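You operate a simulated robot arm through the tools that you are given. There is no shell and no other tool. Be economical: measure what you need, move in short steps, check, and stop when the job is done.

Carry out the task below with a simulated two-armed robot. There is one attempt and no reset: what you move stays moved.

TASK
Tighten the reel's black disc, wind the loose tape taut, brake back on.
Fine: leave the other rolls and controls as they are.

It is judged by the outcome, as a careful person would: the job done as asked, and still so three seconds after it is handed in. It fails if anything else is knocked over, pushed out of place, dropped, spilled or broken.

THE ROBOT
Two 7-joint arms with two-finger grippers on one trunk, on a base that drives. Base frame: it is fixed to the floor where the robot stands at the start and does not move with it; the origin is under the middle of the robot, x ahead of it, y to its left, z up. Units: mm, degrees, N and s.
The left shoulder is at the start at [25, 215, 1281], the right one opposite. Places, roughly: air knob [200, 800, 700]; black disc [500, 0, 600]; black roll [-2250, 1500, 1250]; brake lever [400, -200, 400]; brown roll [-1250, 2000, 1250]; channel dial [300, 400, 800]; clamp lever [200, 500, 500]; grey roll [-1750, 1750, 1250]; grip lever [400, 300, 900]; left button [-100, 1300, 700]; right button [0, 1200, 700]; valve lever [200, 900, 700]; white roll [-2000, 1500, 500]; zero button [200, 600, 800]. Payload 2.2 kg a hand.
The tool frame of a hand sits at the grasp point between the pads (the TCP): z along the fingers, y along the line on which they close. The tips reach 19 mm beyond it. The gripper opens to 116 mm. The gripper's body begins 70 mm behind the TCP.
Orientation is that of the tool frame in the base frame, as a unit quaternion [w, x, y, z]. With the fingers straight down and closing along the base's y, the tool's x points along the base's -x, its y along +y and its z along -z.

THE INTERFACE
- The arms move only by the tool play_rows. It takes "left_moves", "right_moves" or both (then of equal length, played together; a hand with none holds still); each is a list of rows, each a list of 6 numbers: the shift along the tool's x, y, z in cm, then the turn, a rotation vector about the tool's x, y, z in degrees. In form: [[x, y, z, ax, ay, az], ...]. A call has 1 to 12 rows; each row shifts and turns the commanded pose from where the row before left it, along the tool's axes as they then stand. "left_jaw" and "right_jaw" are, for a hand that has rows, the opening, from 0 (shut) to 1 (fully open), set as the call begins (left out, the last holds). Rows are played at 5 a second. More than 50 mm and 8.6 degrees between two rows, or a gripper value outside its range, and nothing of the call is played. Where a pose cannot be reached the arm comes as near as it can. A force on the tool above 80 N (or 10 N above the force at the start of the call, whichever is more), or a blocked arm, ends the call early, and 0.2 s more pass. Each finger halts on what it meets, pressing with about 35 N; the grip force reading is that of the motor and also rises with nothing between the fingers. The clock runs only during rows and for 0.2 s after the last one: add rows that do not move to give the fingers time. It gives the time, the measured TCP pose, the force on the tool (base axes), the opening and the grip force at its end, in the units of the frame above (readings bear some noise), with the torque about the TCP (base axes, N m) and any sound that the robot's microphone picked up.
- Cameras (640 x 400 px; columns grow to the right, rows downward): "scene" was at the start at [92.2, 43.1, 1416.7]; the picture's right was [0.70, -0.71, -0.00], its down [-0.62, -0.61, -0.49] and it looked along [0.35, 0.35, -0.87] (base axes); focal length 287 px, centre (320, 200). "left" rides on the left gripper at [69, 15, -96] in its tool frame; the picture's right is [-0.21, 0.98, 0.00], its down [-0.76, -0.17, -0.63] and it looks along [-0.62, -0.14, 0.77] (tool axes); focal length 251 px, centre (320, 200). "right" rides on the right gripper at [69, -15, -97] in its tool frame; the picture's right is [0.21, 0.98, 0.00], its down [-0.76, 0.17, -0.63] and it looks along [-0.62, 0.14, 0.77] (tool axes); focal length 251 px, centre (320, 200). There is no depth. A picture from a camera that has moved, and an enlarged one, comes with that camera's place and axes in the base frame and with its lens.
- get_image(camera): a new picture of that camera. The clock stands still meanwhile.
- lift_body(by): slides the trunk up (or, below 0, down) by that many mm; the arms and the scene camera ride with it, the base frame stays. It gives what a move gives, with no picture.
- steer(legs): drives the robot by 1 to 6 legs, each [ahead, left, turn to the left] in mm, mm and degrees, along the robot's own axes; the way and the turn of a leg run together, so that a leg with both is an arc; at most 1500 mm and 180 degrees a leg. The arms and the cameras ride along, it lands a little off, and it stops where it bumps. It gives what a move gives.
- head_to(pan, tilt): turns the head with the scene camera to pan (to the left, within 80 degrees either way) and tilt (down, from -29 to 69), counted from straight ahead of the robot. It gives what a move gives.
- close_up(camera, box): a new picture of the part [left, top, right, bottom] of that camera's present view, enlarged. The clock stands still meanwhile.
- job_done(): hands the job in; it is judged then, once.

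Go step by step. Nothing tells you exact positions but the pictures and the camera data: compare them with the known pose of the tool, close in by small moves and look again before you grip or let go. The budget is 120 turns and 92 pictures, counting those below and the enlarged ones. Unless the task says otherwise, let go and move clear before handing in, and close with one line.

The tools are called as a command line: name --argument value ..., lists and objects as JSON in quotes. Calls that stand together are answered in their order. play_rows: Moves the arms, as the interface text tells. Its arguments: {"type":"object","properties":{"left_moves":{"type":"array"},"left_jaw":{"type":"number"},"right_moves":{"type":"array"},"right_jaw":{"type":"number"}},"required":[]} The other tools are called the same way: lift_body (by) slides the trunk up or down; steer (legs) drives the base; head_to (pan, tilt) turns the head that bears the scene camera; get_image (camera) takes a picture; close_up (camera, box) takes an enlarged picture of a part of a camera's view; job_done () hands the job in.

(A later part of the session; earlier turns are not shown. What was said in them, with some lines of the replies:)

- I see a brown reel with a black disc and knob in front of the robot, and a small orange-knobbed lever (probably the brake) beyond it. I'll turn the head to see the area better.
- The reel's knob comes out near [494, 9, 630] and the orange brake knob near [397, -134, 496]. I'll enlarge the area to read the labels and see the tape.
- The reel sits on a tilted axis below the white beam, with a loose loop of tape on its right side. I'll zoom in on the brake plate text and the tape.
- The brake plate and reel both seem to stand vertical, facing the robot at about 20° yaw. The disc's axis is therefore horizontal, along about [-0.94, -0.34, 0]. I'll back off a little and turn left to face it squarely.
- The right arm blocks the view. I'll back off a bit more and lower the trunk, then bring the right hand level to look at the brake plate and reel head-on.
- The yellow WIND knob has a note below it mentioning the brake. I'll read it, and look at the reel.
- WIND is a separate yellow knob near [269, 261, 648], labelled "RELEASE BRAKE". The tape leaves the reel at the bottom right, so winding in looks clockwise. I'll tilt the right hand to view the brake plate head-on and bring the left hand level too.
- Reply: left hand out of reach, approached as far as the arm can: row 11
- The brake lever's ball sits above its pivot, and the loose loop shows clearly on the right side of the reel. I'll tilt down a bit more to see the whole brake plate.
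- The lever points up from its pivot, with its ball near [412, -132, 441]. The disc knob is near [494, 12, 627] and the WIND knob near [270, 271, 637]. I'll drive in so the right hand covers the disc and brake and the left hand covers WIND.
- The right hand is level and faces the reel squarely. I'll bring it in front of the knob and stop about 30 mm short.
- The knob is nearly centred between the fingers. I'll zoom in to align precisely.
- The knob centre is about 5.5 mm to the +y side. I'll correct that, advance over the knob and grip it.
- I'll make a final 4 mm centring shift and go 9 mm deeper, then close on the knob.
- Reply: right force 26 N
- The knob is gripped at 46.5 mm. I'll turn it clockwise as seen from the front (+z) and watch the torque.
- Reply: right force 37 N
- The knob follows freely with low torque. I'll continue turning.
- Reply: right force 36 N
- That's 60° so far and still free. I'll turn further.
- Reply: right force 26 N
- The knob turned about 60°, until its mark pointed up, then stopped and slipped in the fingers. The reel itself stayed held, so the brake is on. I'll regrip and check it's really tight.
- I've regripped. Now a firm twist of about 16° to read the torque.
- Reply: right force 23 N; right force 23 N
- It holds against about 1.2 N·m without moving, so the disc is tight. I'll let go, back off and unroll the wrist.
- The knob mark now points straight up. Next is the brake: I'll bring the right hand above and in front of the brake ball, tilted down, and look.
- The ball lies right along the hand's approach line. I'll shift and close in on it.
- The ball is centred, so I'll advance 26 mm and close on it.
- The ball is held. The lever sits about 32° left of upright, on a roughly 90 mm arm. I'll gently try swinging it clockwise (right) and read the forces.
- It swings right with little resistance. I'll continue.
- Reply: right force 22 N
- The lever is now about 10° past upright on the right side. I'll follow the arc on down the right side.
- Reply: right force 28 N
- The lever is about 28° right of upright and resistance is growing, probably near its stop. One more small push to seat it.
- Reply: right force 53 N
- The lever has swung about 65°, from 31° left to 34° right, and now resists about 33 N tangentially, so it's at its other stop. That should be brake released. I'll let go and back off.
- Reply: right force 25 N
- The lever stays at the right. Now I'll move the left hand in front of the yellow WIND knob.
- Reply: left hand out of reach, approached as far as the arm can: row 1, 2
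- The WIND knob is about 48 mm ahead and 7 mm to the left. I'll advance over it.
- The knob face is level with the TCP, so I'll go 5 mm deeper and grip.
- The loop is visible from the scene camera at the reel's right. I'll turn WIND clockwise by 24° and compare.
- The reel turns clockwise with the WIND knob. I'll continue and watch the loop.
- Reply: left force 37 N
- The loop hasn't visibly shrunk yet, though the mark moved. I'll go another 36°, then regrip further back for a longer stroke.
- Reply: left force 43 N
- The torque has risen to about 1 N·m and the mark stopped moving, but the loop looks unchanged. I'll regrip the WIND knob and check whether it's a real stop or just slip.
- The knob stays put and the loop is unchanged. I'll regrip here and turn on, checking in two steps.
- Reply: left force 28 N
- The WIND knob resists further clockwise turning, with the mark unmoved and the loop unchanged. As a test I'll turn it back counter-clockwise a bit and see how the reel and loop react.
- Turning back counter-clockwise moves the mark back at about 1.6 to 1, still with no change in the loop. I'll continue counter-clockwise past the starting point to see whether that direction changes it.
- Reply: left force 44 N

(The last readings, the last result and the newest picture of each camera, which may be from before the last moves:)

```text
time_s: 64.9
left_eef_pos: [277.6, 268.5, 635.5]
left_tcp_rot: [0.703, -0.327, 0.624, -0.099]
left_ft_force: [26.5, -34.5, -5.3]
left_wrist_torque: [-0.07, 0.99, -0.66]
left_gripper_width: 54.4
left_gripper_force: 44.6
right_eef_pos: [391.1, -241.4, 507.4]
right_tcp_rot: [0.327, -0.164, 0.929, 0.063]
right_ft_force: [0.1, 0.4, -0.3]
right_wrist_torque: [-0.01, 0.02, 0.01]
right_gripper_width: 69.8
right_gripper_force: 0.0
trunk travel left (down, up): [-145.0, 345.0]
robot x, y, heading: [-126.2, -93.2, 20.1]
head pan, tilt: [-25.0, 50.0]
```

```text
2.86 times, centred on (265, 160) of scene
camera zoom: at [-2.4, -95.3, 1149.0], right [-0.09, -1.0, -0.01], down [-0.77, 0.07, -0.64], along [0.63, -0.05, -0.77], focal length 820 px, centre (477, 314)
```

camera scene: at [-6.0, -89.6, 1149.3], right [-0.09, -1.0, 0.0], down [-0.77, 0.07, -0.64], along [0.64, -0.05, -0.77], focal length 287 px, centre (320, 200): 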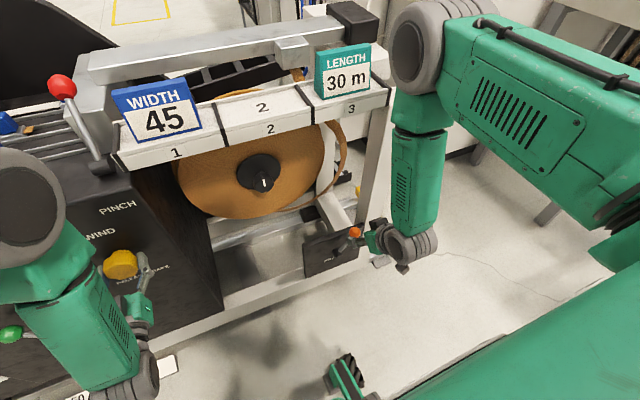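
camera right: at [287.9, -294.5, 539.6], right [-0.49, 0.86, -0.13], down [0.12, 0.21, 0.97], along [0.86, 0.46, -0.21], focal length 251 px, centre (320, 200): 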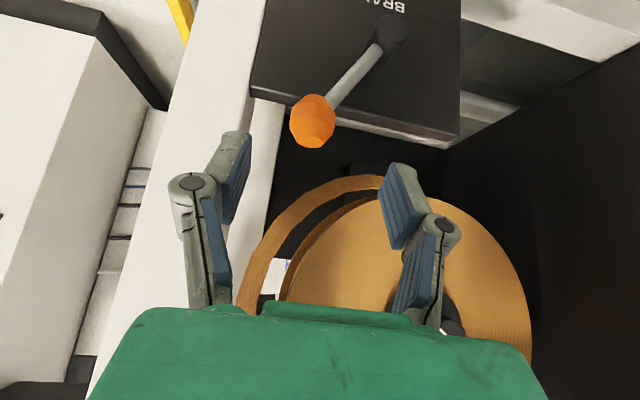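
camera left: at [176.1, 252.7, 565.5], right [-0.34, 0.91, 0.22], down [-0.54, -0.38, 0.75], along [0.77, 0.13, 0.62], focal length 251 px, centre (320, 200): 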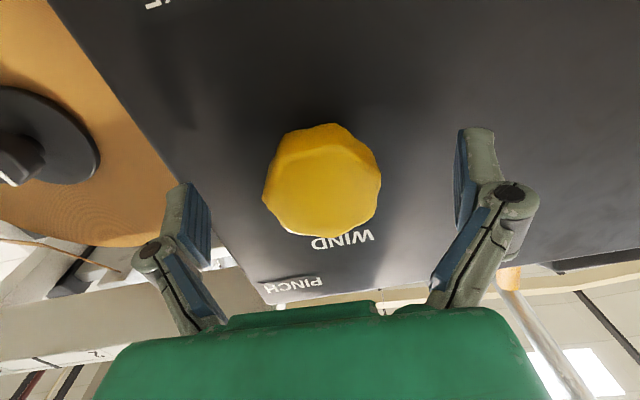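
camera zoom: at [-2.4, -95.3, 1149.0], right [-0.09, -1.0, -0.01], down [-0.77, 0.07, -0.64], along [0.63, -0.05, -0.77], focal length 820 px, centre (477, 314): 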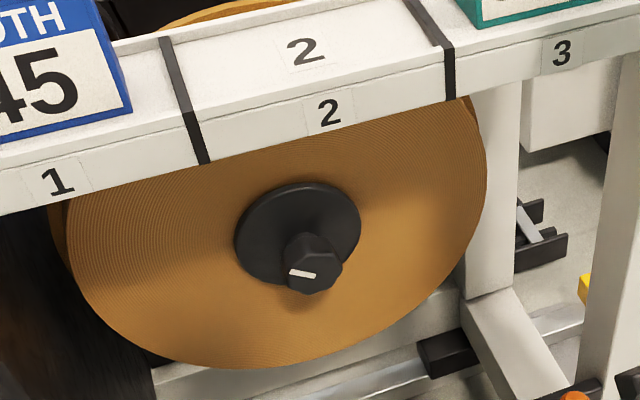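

The loop has vanished: counter-clockwise is the winding direction and the tape now looks taut. I'll nudge it a little further to feel for the tension stop.

play_rows --left_moves '[[0, 0, 0, 0, 0, -5], [0, 0, 0, 0, 0, -5], [0, 0, 0, 0, 0, 0]]'

close_up --camera "scene" --box '[160, 90, 370, 230]'

get_image --camera "right"

```text
time_s: 65.7
left_eef_pos: [277.8, 268.5, 635.8]
left_tcp_rot: [0.692, -0.381, 0.592, -0.16]
left_ft_force: [30.0, -32.0, 2.9]
left_wrist_torque: [0.08, 0.7, -0.89]
left_gripper_width: 54.4
left_gripper_force: 45.0
right_eef_pos: [391.0, -241.6, 506.9]
right_tcp_rot: [0.326, -0.164, 0.929, 0.063]
right_ft_force: [-0.4, -0.7, -0.8]
right_wrist_torque: [0.0, -0.02, 0.0]
right_gripper_width: 69.5
right_gripper_force: 0.1
trunk travel left (down, up): [-145.0, 345.0]
robot x, y, heading: [-125.8, -93.1, 19.9]
head pan, tilt: [-25.0, 50.0]
```

```text
2.86 times, centred on (265, 160) of scene
camera zoom: at [-3.0, -95.5, 1149.1], right [-0.09, -1.0, -0.01], down [-0.77, 0.07, -0.64], along [0.63, -0.05, -0.77], focal length 820 px, centre (477, 314)
```

zoom: 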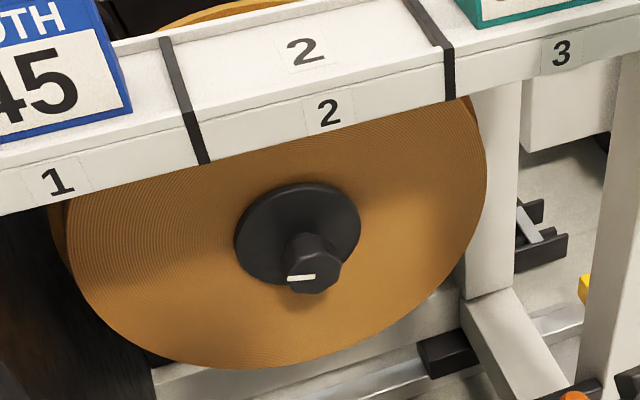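

```text
29 pictures are left
camera right: at [289.5, -295.1, 537.8], right [-0.5, 0.86, -0.12], down [0.13, 0.21, 0.97], along [0.86, 0.46, -0.22], focal length 251 px, centre (320, 200)
```

right: 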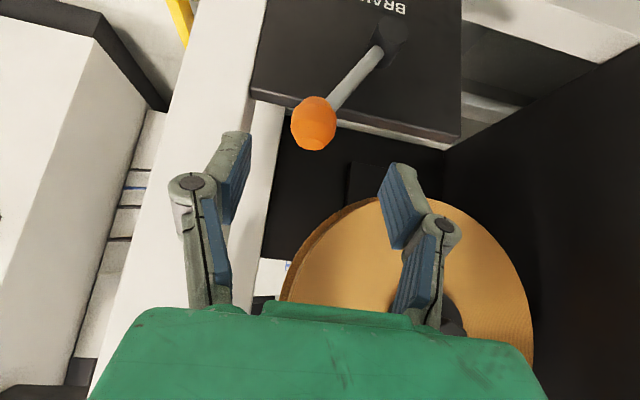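

The tape is taut, and I'll keep holding WIND with the left hand. Now the right hand regrips the brake ball.

play_rows --right_moves '[[0, -0.3, 2.5, 0, 0, 0], [0, 0, 2.5, 0, 0, 0], [0, 0, 2.5, 0, 0, 0], [0, 0, 0, 0, 0, 0]]'

get_image --camera "right"

```text
time_s: 66.7
left_eef_pos: [277.4, 268.6, 636.1]
left_tcp_rot: [0.693, -0.379, 0.593, -0.159]
left_ft_force: [30.8, -30.0, 7.8]
left_wrist_torque: [0.19, 0.06, -0.67]
left_gripper_width: 54.3
left_gripper_force: 44.9
right_eef_pos: [436.8, -225.1, 447.5]
right_tcp_rot: [0.326, -0.163, 0.929, 0.064]
right_ft_force: [0.7, -0.2, -0.6]
right_wrist_torque: [-0.01, 0.04, -0.01]
right_gripper_width: 69.2
right_gripper_force: 0.0
trunk travel left (down, up): [-145.0, 345.0]
robot x, y, heading: [-124.4, -93.0, 19.9]
head pan, tilt: [-25.0, 50.0]
```

```text
28 pictures are left
camera right: at [334.5, -280.8, 478.4], right [-0.5, 0.86, -0.12], down [0.13, 0.21, 0.97], along [0.86, 0.46, -0.21], focal length 251 px, centre (320, 200)
```

right: 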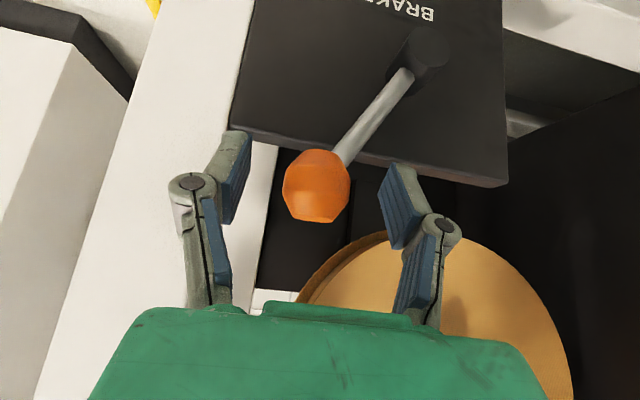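

The ball sits between the fingers. I'll grip it and swing it back along the arc to the left in two stages.

play_rows --right_moves '[[0, 0, 0, 0, 0, 0], [0, 0, 0, 0, 0, 0], [0, 0, 0, 0, 0, 0], [-0.41, 1.15, -0.5, 0, 0, 0], [-0.31, 1.23, -0.37, 0, 0, 0], [-0.18, 1.28, -0.22, 0, 0, 0], [-0.06, 1.32, -0.08, 0, 0, 0], [0, 0, 0, 0, 0, 0]]' --right_jaw 0

play_rows --right_moves '[[0.06, 1.32, 0.08, 0, 0, 0], [0.18, 1.28, 0.22, 0, 0, 0], [0.31, 1.23, 0.37, 0, 0, 0], [0, 0, 0, 0, 0, 0]]'

get_image --camera "right"

```text
time_s: 68.5
left_eef_pos: [277.5, 268.0, 635.5]
left_tcp_rot: [0.693, -0.38, 0.592, -0.159]
left_ft_force: [15.8, -27.7, 24.1]
left_wrist_torque: [0.41, -0.63, -0.26]
left_gripper_width: 54.6
left_gripper_force: 45.2
right_eef_pos: [420.3, -180.2, 464.1]
right_tcp_rot: [0.328, -0.164, 0.928, 0.063]
right_ft_force: [23.3, 0.7, -20.0]
right_wrist_torque: [-0.71, -0.05, 0.11]
right_gripper_width: 29.4
right_gripper_force: 44.8
trunk travel left (down, up): [-145.0, 345.0]
robot x, y, heading: [-128.7, -91.8, 20.2]
head pan, tilt: [-25.0, 50.0]
```

```text
time_s: 69.5
left_eef_pos: [277.1, 269.8, 636.7]
left_tcp_rot: [0.693, -0.379, 0.592, -0.158]
left_ft_force: [16.7, -27.0, 26.1]
left_wrist_torque: [0.3, -0.13, -0.57]
left_gripper_width: 54.3
left_gripper_force: 44.8
right_eef_pos: [409.0, -144.9, 456.2]
right_tcp_rot: [0.328, -0.163, 0.928, 0.063]
right_ft_force: [30.7, -1.3, -12.3]
right_wrist_torque: [-0.65, -0.29, -0.09]
right_gripper_width: 29.6
right_gripper_force: 45.2
trunk travel left (down, up): [-145.0, 345.0]
robot x, y, heading: [-126.6, -92.9, 20.0]
head pan, tilt: [-25.0, 50.0]
```

```text
27 pictures are left
camera right: at [305.7, -199.6, 486.4], right [-0.49, 0.86, -0.12], down [0.12, 0.21, 0.97], along [0.86, 0.46, -0.21], focal length 251 px, centre (320, 200)
```

right: 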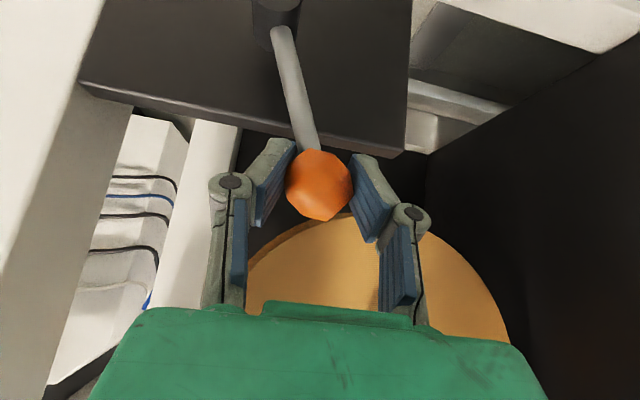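

About 10° more to reach its original spot, plus a slight seating push.

play_rows --right_moves '[[0.32, 1.02, 0.4, 0, 0, 0], [0.25, 0.5, 0.3, 0, 0, 0], [0, 0, 0, 0, 0, 0]]'

get_image --camera "right"

```text
time_s: 70.3
left_eef_pos: [276.7, 268.5, 637.4]
left_tcp_rot: [0.692, -0.382, 0.592, -0.158]
left_ft_force: [39.4, -22.0, 8.3]
left_wrist_torque: [0.15, 0.28, -0.61]
left_gripper_width: 54.0
left_gripper_force: 45.2
right_eef_pos: [402.9, -132.3, 448.8]
right_tcp_rot: [0.329, -0.163, 0.928, 0.062]
right_ft_force: [10.6, -19.2, 31.2]
right_wrist_torque: [-1.21, -0.67, -0.2]
right_gripper_width: 30.5
right_gripper_force: 45.1
trunk travel left (down, up): [-145.0, 345.0]
robot x, y, heading: [-122.7, -90.6, 20.0]
head pan, tilt: [-25.0, 50.0]
```

```text
26 pictures are left
camera right: at [299.8, -186.3, 479.5], right [-0.49, 0.86, -0.13], down [0.12, 0.21, 0.97], along [0.86, 0.46, -0.21], focal length 251 px, centre (320, 200)
```

right: 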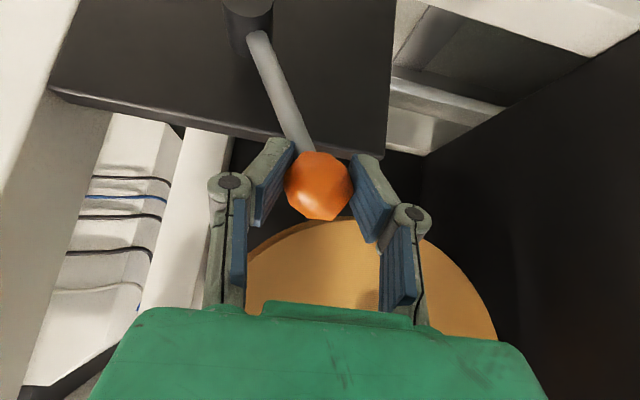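

The brake is back at its original stop. I'll release the ball and back off, then check the reel while the left hand lets go of WIND.

play_rows --right_moves '[[-0.1, -0.2, -0.1, 0, 0, 0], [0, 0, 0, 0, 0, 0]]'

play_rows --right_moves '[[0, 0, 0, 0, 0, 0], [0, 0, 0, 0, 0, 0], [0, 0, -3, 0, 0, 0], [0, 0, -3, 0, 0, 0], [0, 0, -3, 0, 0, 0], [0, 0, 0, 0, 0, 0]]' --right_jaw 0.6

play_rows --left_moves '[[0, 0, 0, 0, 0, 0], [0, 0, 0, 0, 0, 0], [0, 0, 0, 0, 0, 0], [0, 0, -2, 0, 0, 0], [0, 0, -3, 0, 0, 0], [0, 0, -3, 0, 0, 0], [0, 0, 0, 0, 0, 0]]' --left_jaw 0.9

close_up --camera "scene" --box '[80, 80, 400, 280]'

get_image --camera "right"

```text
time_s: 70.9
left_eef_pos: [277.5, 269.9, 636.2]
left_tcp_rot: [0.693, -0.381, 0.591, -0.158]
left_ft_force: [42.1, -22.6, 7.8]
left_wrist_torque: [0.19, 0.6, -0.73]
left_gripper_width: 54.1
left_gripper_force: 44.8
right_eef_pos: [401.1, -133.8, 450.7]
right_tcp_rot: [0.327, -0.165, 0.928, 0.063]
right_ft_force: [7.9, -16.0, 27.1]
right_wrist_torque: [-1.13, -0.88, -0.13]
right_gripper_width: 30.2
right_gripper_force: 44.8
trunk travel left (down, up): [-145.0, 345.0]
robot x, y, heading: [-124.3, -94.4, 20.2]
head pan, tilt: [-25.0, 50.0]
```

```text
time_s: 72.3
left_eef_pos: [277.6, 270.4, 635.7]
left_tcp_rot: [0.693, -0.38, 0.592, -0.159]
left_ft_force: [29.4, -23.2, 18.6]
left_wrist_torque: [-0.11, 0.18, -0.73]
left_gripper_width: 54.4
left_gripper_force: 45.0
right_eef_pos: [348.0, -152.6, 518.2]
right_tcp_rot: [0.326, -0.163, 0.929, 0.063]
right_ft_force: [0.1, 0.4, -0.5]
right_wrist_torque: [0.01, -0.01, 0.0]
right_gripper_width: 69.8
right_gripper_force: 0.1
trunk travel left (down, up): [-145.0, 345.0]
robot x, y, heading: [-125.9, -92.7, 20.1]
head pan, tilt: [-25.0, 50.0]
```

```text
time_s: 73.9
left_eef_pos: [200.5, 244.7, 632.7]
left_tcp_rot: [0.693, -0.381, 0.592, -0.155]
left_ft_force: [0.2, -0.9, 0.2]
left_wrist_torque: [0.0, 0.01, 0.04]
left_gripper_width: 104.2
left_gripper_force: 0.3
right_eef_pos: [348.8, -154.9, 518.2]
right_tcp_rot: [0.326, -0.164, 0.929, 0.063]
right_ft_force: [-0.4, -0.2, 0.4]
right_wrist_torque: [0.06, 0.04, -0.01]
right_gripper_width: 69.8
right_gripper_force: 0.1
trunk travel left (down, up): [-145.0, 345.0]
robot x, y, heading: [-123.5, -91.2, 20.3]
head pan, tilt: [-25.0, 50.0]
```

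```text
2.00 times, centred on (240, 180) of scene
camera zoom: at [-6.8, -89.5, 1149.5], right [-0.09, -1.0, 0.0], down [-0.77, 0.07, -0.64], along [0.64, -0.06, -0.77], focal length 574 px, centre (480, 240)
```

zoom: 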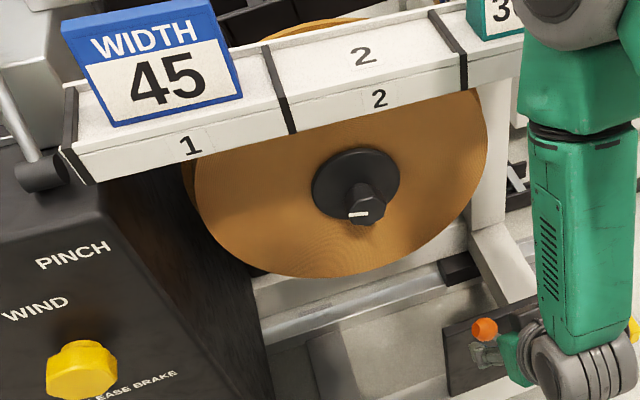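

```text
24 pictures are left
camera right: at [247.0, -207.8, 549.6], right [-0.49, 0.86, -0.12], down [0.13, 0.21, 0.97], along [0.86, 0.46, -0.21], focal length 251 px, centre (320, 200)
```

right: 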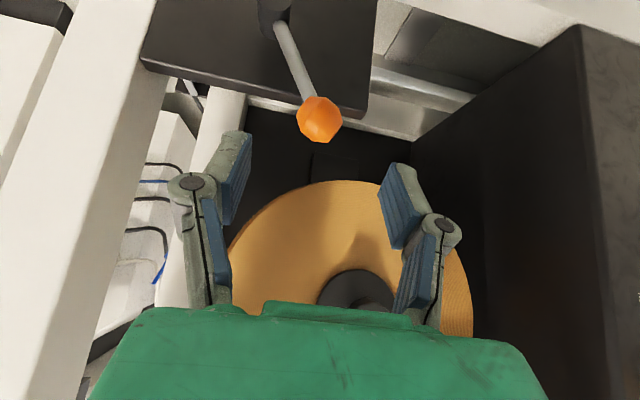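

The tape stays taut and the brake lever is at its original position. Before finishing I'll verify that the disc is still tight after winding, so I'm bringing the right hand back to the disc knob.

play_rows --right_moves '[[-2.2, 0, -2.7, 0, 0, 0], [-2.2, 0, -2.7, 0, 0, 0], [-2.2, 0, -2.6, 0, 0, 0], [0, 1.8, 0, 0, -8.4, 0], [0, 1.8, 0, 0, -8.4, 0], [0, 1.8, 0, 0, -8.4, 0], [0, 1.8, 0, 0, -8.4, 0], [0, 1.8, 0, 0, -8.4, 0], [0, 1.8, 0, 0, -8.4, 0], [0, 0, 4.5, 0, 0, 0], [0, 0, 4.5, 0, 0, 0], [0, 0, 4.5, 0, 0, 0]]' --right_jaw 1

get_image --camera "right"

```text
time_s: 76.5
left_eef_pos: [200.7, 246.7, 631.7]
left_tcp_rot: [0.693, -0.382, 0.592, -0.155]
left_ft_force: [-0.9, 0.4, -0.1]
left_wrist_torque: [-0.01, -0.02, -0.01]
left_gripper_width: 104.1
left_gripper_force: 0.1
right_eef_pos: [446.7, -0.8, 622.4]
right_tcp_rot: [0.691, -0.122, 0.702, 0.125]
right_ft_force: [0.4, -0.2, -0.5]
right_wrist_torque: [0.04, 0.0, -0.01]
right_gripper_width: 115.8
right_gripper_force: 0.1
right hand out of reach, approached as far as the arm can: row 9
trunk travel left (down, up): [-145.0, 345.0]
robot x, y, heading: [-125.4, -90.3, 20.1]
head pan, tilt: [-25.0, 50.0]
```

```text
23 pictures are left
camera right: at [361.1, -47.5, 553.9], right [-0.34, 0.92, -0.21], down [-0.64, -0.06, 0.77], along [0.69, 0.39, 0.61], focal length 251 px, centre (320, 200)
```

right: 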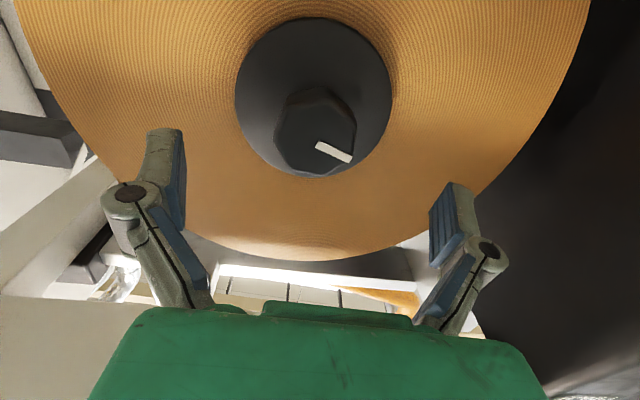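

The mark is about 76° left of up. I'll grip and give a gentle clockwise check.

play_rows --right_moves '[[0, -0.3, 1.5, 0, 0, 0], [0, 0, 1.5, 0, 0, 0], [0, 0, 1.5, 0, 0, 0], [0, 0, 1.5, 0, 0, 0], [0, 0, 0, 0, 0, 0]]'

close_up --camera "right" --box '[100, 20, 540, 300]'

play_rows --right_moves '[[0, 0, 0, 0, 0, 0], [0, 0, 0, 0, 0, 0], [0, 0, 0, 0, 0, 0], [0, 0, 0, 0, 0, 0], [0, 0, 0, 0, 0, 4], [0, 0, 0, 0, 0, 4]]' --right_jaw 0

close_up --camera "right" --box '[100, 20, 540, 300]'

```text
time_s: 77.7
left_eef_pos: [200.8, 248.0, 632.5]
left_tcp_rot: [0.693, -0.382, 0.592, -0.155]
left_ft_force: [0.0, 1.3, 1.0]
left_wrist_torque: [-0.03, 0.01, -0.01]
left_gripper_width: 104.3
left_gripper_force: 0.1
right_eef_pos: [502.8, 16.6, 618.8]
right_tcp_rot: [0.691, -0.122, 0.702, 0.125]
right_ft_force: [0.8, -0.7, 0.6]
right_wrist_torque: [0.03, -0.03, 0.0]
right_gripper_width: 116.2
right_gripper_force: 0.0
trunk travel left (down, up): [-145.0, 345.0]
robot x, y, heading: [-126.6, -91.1, 20.2]
head pan, tilt: [-25.0, 50.0]
```

```text
1.43 times, centred on (320, 160) of right
camera zoom: at [416.6, -29.9, 551.6], right [-0.34, 0.92, -0.21], down [-0.64, -0.06, 0.77], along [0.69, 0.39, 0.61], focal length 359 px, centre (320, 257)
```

zoom: 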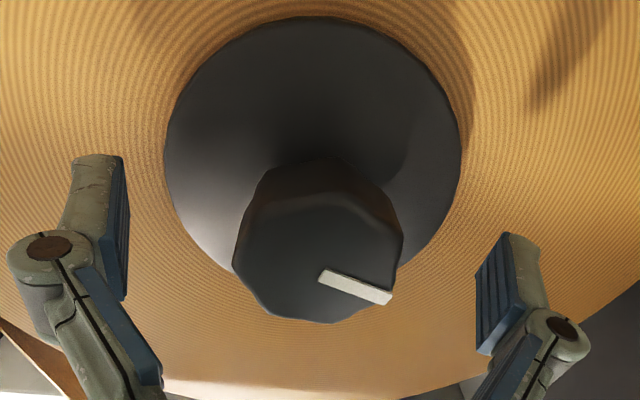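

```text
time_s: 79.1
left_eef_pos: [199.8, 247.0, 633.8]
left_tcp_rot: [0.692, -0.382, 0.592, -0.156]
left_ft_force: [-0.5, 0.3, 0.8]
left_wrist_torque: [0.0, 0.0, -0.03]
left_gripper_width: 104.1
left_gripper_force: 0.0
right_eef_pos: [503.7, 15.7, 619.6]
right_tcp_rot: [0.681, -0.075, 0.707, 0.174]
right_ft_force: [5.4, -5.3, 1.6]
right_wrist_torque: [-1.11, -0.32, 0.04]
right_gripper_width: 46.7
right_gripper_force: 44.9
trunk travel left (down, up): [-145.0, 345.0]
robot x, y, heading: [-122.7, -92.8, 20.0]
head pan, tilt: [-25.0, 50.0]
```

```text
1.43 times, centred on (320, 160) of right
camera zoom: at [414.3, -21.3, 550.4], right [-0.35, 0.94, -0.07], down [-0.6, -0.16, 0.78], along [0.72, 0.31, 0.62], focal length 359 px, centre (320, 257)
```

zoom: 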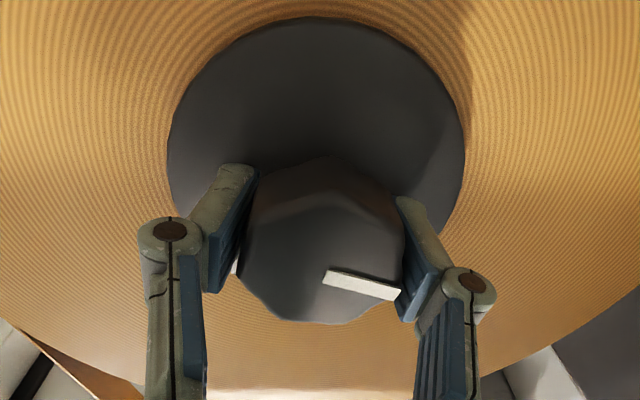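

There's an immediate 1.15 N·m resistance, so the disc is tight and the brake holds. I'll release and move clear, then check everything.

play_rows --right_moves '[[0, 0, 0, 0, 0, 0], [0, 0, 0, 0, 0, 0], [0, 0, 0, 0, 0, 0], [0, 0, -3, 0, 0, 0], [0, 0, -4, 0, 0, 0], [0, 0, -4, 0, 0, 0], [0, 0, -4, 0, 0, 0], [0, 0, 0, 0, 0, 0]]' --right_jaw 1

steer --legs '[[-200, 0, 0]]'

get_image --camera "scene"

close_up --camera "scene" --box '[100, 60, 400, 250]'

```text
time_s: 80.9
left_eef_pos: [201.5, 248.3, 634.5]
left_tcp_rot: [0.692, -0.382, 0.592, -0.156]
left_ft_force: [0.8, -0.1, -0.2]
left_wrist_torque: [-0.02, -0.02, 0.0]
left_gripper_width: 104.3
left_gripper_force: 0.1
right_eef_pos: [360.9, -32.3, 622.5]
right_tcp_rot: [0.68, -0.073, 0.708, 0.174]
right_ft_force: [0.9, -0.9, -0.3]
right_wrist_torque: [0.03, 0.0, -0.01]
right_gripper_width: 115.9
right_gripper_force: 0.2
trunk travel left (down, up): [-145.0, 345.0]
robot x, y, heading: [-127.0, -94.9, 20.2]
head pan, tilt: [-25.0, 50.0]
```

```text
time_s: 82.5
left_eef_pos: [13.4, 178.4, 632.7]
left_tcp_rot: [0.693, -0.382, 0.591, -0.155]
left_ft_force: [0.4, 0.1, -0.8]
left_wrist_torque: [-0.01, 0.04, 0.0]
left_gripper_width: 104.4
left_gripper_force: 0.1
right_eef_pos: [175.0, -101.9, 621.3]
right_tcp_rot: [0.681, -0.073, 0.708, 0.172]
right_ft_force: [-0.1, 0.6, 0.8]
right_wrist_torque: [0.0, 0.02, -0.01]
right_gripper_width: 116.2
right_gripper_force: 0.1
trunk travel left (down, up): [-145.0, 345.0]
robot x, y, heading: [-310.3, -153.9, 20.2]
head pan, tilt: [-25.0, 50.0]
```

```text
20 pictures are left
camera scene: at [-196.4, -154.0, 1149.7], right [-0.09, -1.0, 0.0], down [-0.76, 0.06, -0.64], along [0.64, -0.06, -0.77], focal length 287 px, centre (320, 200)
```

scene: 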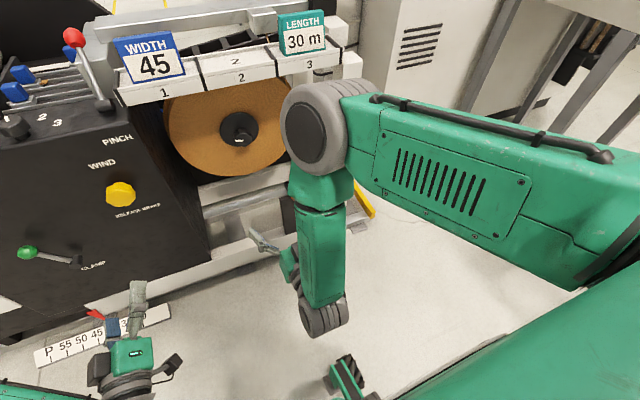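

```text
2.11 times, centred on (250, 155) of scene
camera zoom: at [-196.4, -154.0, 1149.7], right [-0.09, -1.0, 0.0], down [-0.76, 0.06, -0.64], along [0.64, -0.06, -0.77], focal length 604 px, centre (467, 295)
```

zoom: 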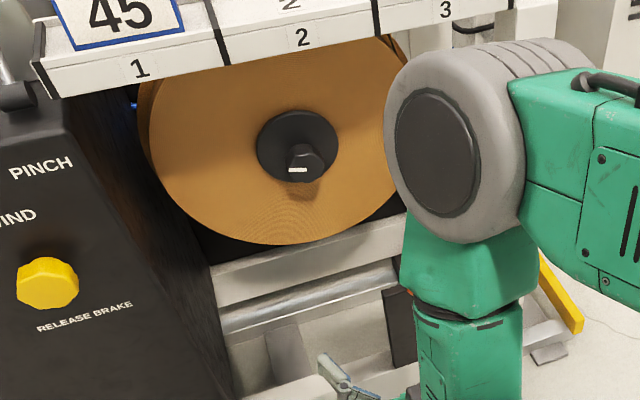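

Everything looks in order. One last look from the right hand camera at the tape side and the brake.

play_rows --right_moves '[[0, 0, 0, 0, 8.4, 0], [0, 0, 0, 0, 8.4, 0], [0, 0, 0, 0, 8.4, 0], [0, 0, 0, 0, 8.4, 0], [0, 0, 0, 0, 8.4, 0], [0, 0, 0, 0, 8.4, 0], [0, 0, 0, 0, 0, 0]]'

get_image --camera "right"

```text
time_s: 84.1
left_eef_pos: [12.7, 178.6, 633.2]
left_tcp_rot: [0.694, -0.382, 0.591, -0.155]
left_ft_force: [0.0, -0.2, 0.1]
left_wrist_torque: [-0.01, 0.01, 0.01]
left_gripper_width: 104.5
left_gripper_force: 0.1
right_eef_pos: [173.1, -102.4, 622.8]
right_tcp_rot: [0.315, -0.142, 0.93, 0.127]
right_ft_force: [0.2, 0.5, 0.4]
right_wrist_torque: [0.02, 0.01, -0.05]
right_gripper_width: 116.2
right_gripper_force: 0.1
trunk travel left (down, up): [-145.0, 345.0]
robot x, y, heading: [-308.6, -161.4, 20.1]
head pan, tilt: [-25.0, 50.0]
```

```text
18 pictures are left
camera right: at [73.1, -158.9, 651.5], right [-0.5, 0.87, 0.01], down [0.17, 0.09, 0.98], along [0.85, 0.49, -0.19], focal length 251 px, centre (320, 200)
```

right: 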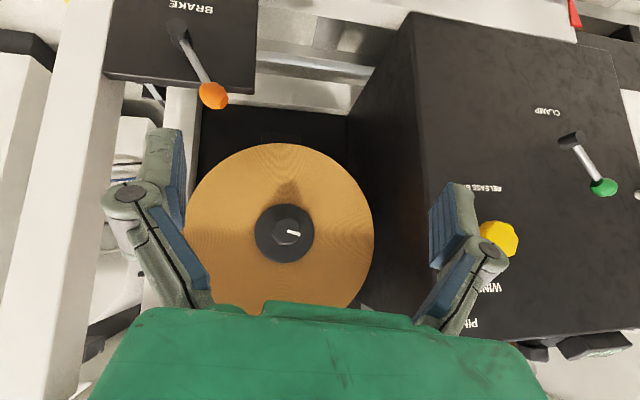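

The loose loop is gone, the disc is tight and the brake lever is back in its original position. Both hands are clear, so I'm handing in.

job_done

```text
The job is handed in.
```

The reel's black disc is tight, the loose tape is wound taut, and the brake is back on; the other rolls and controls were left alone.
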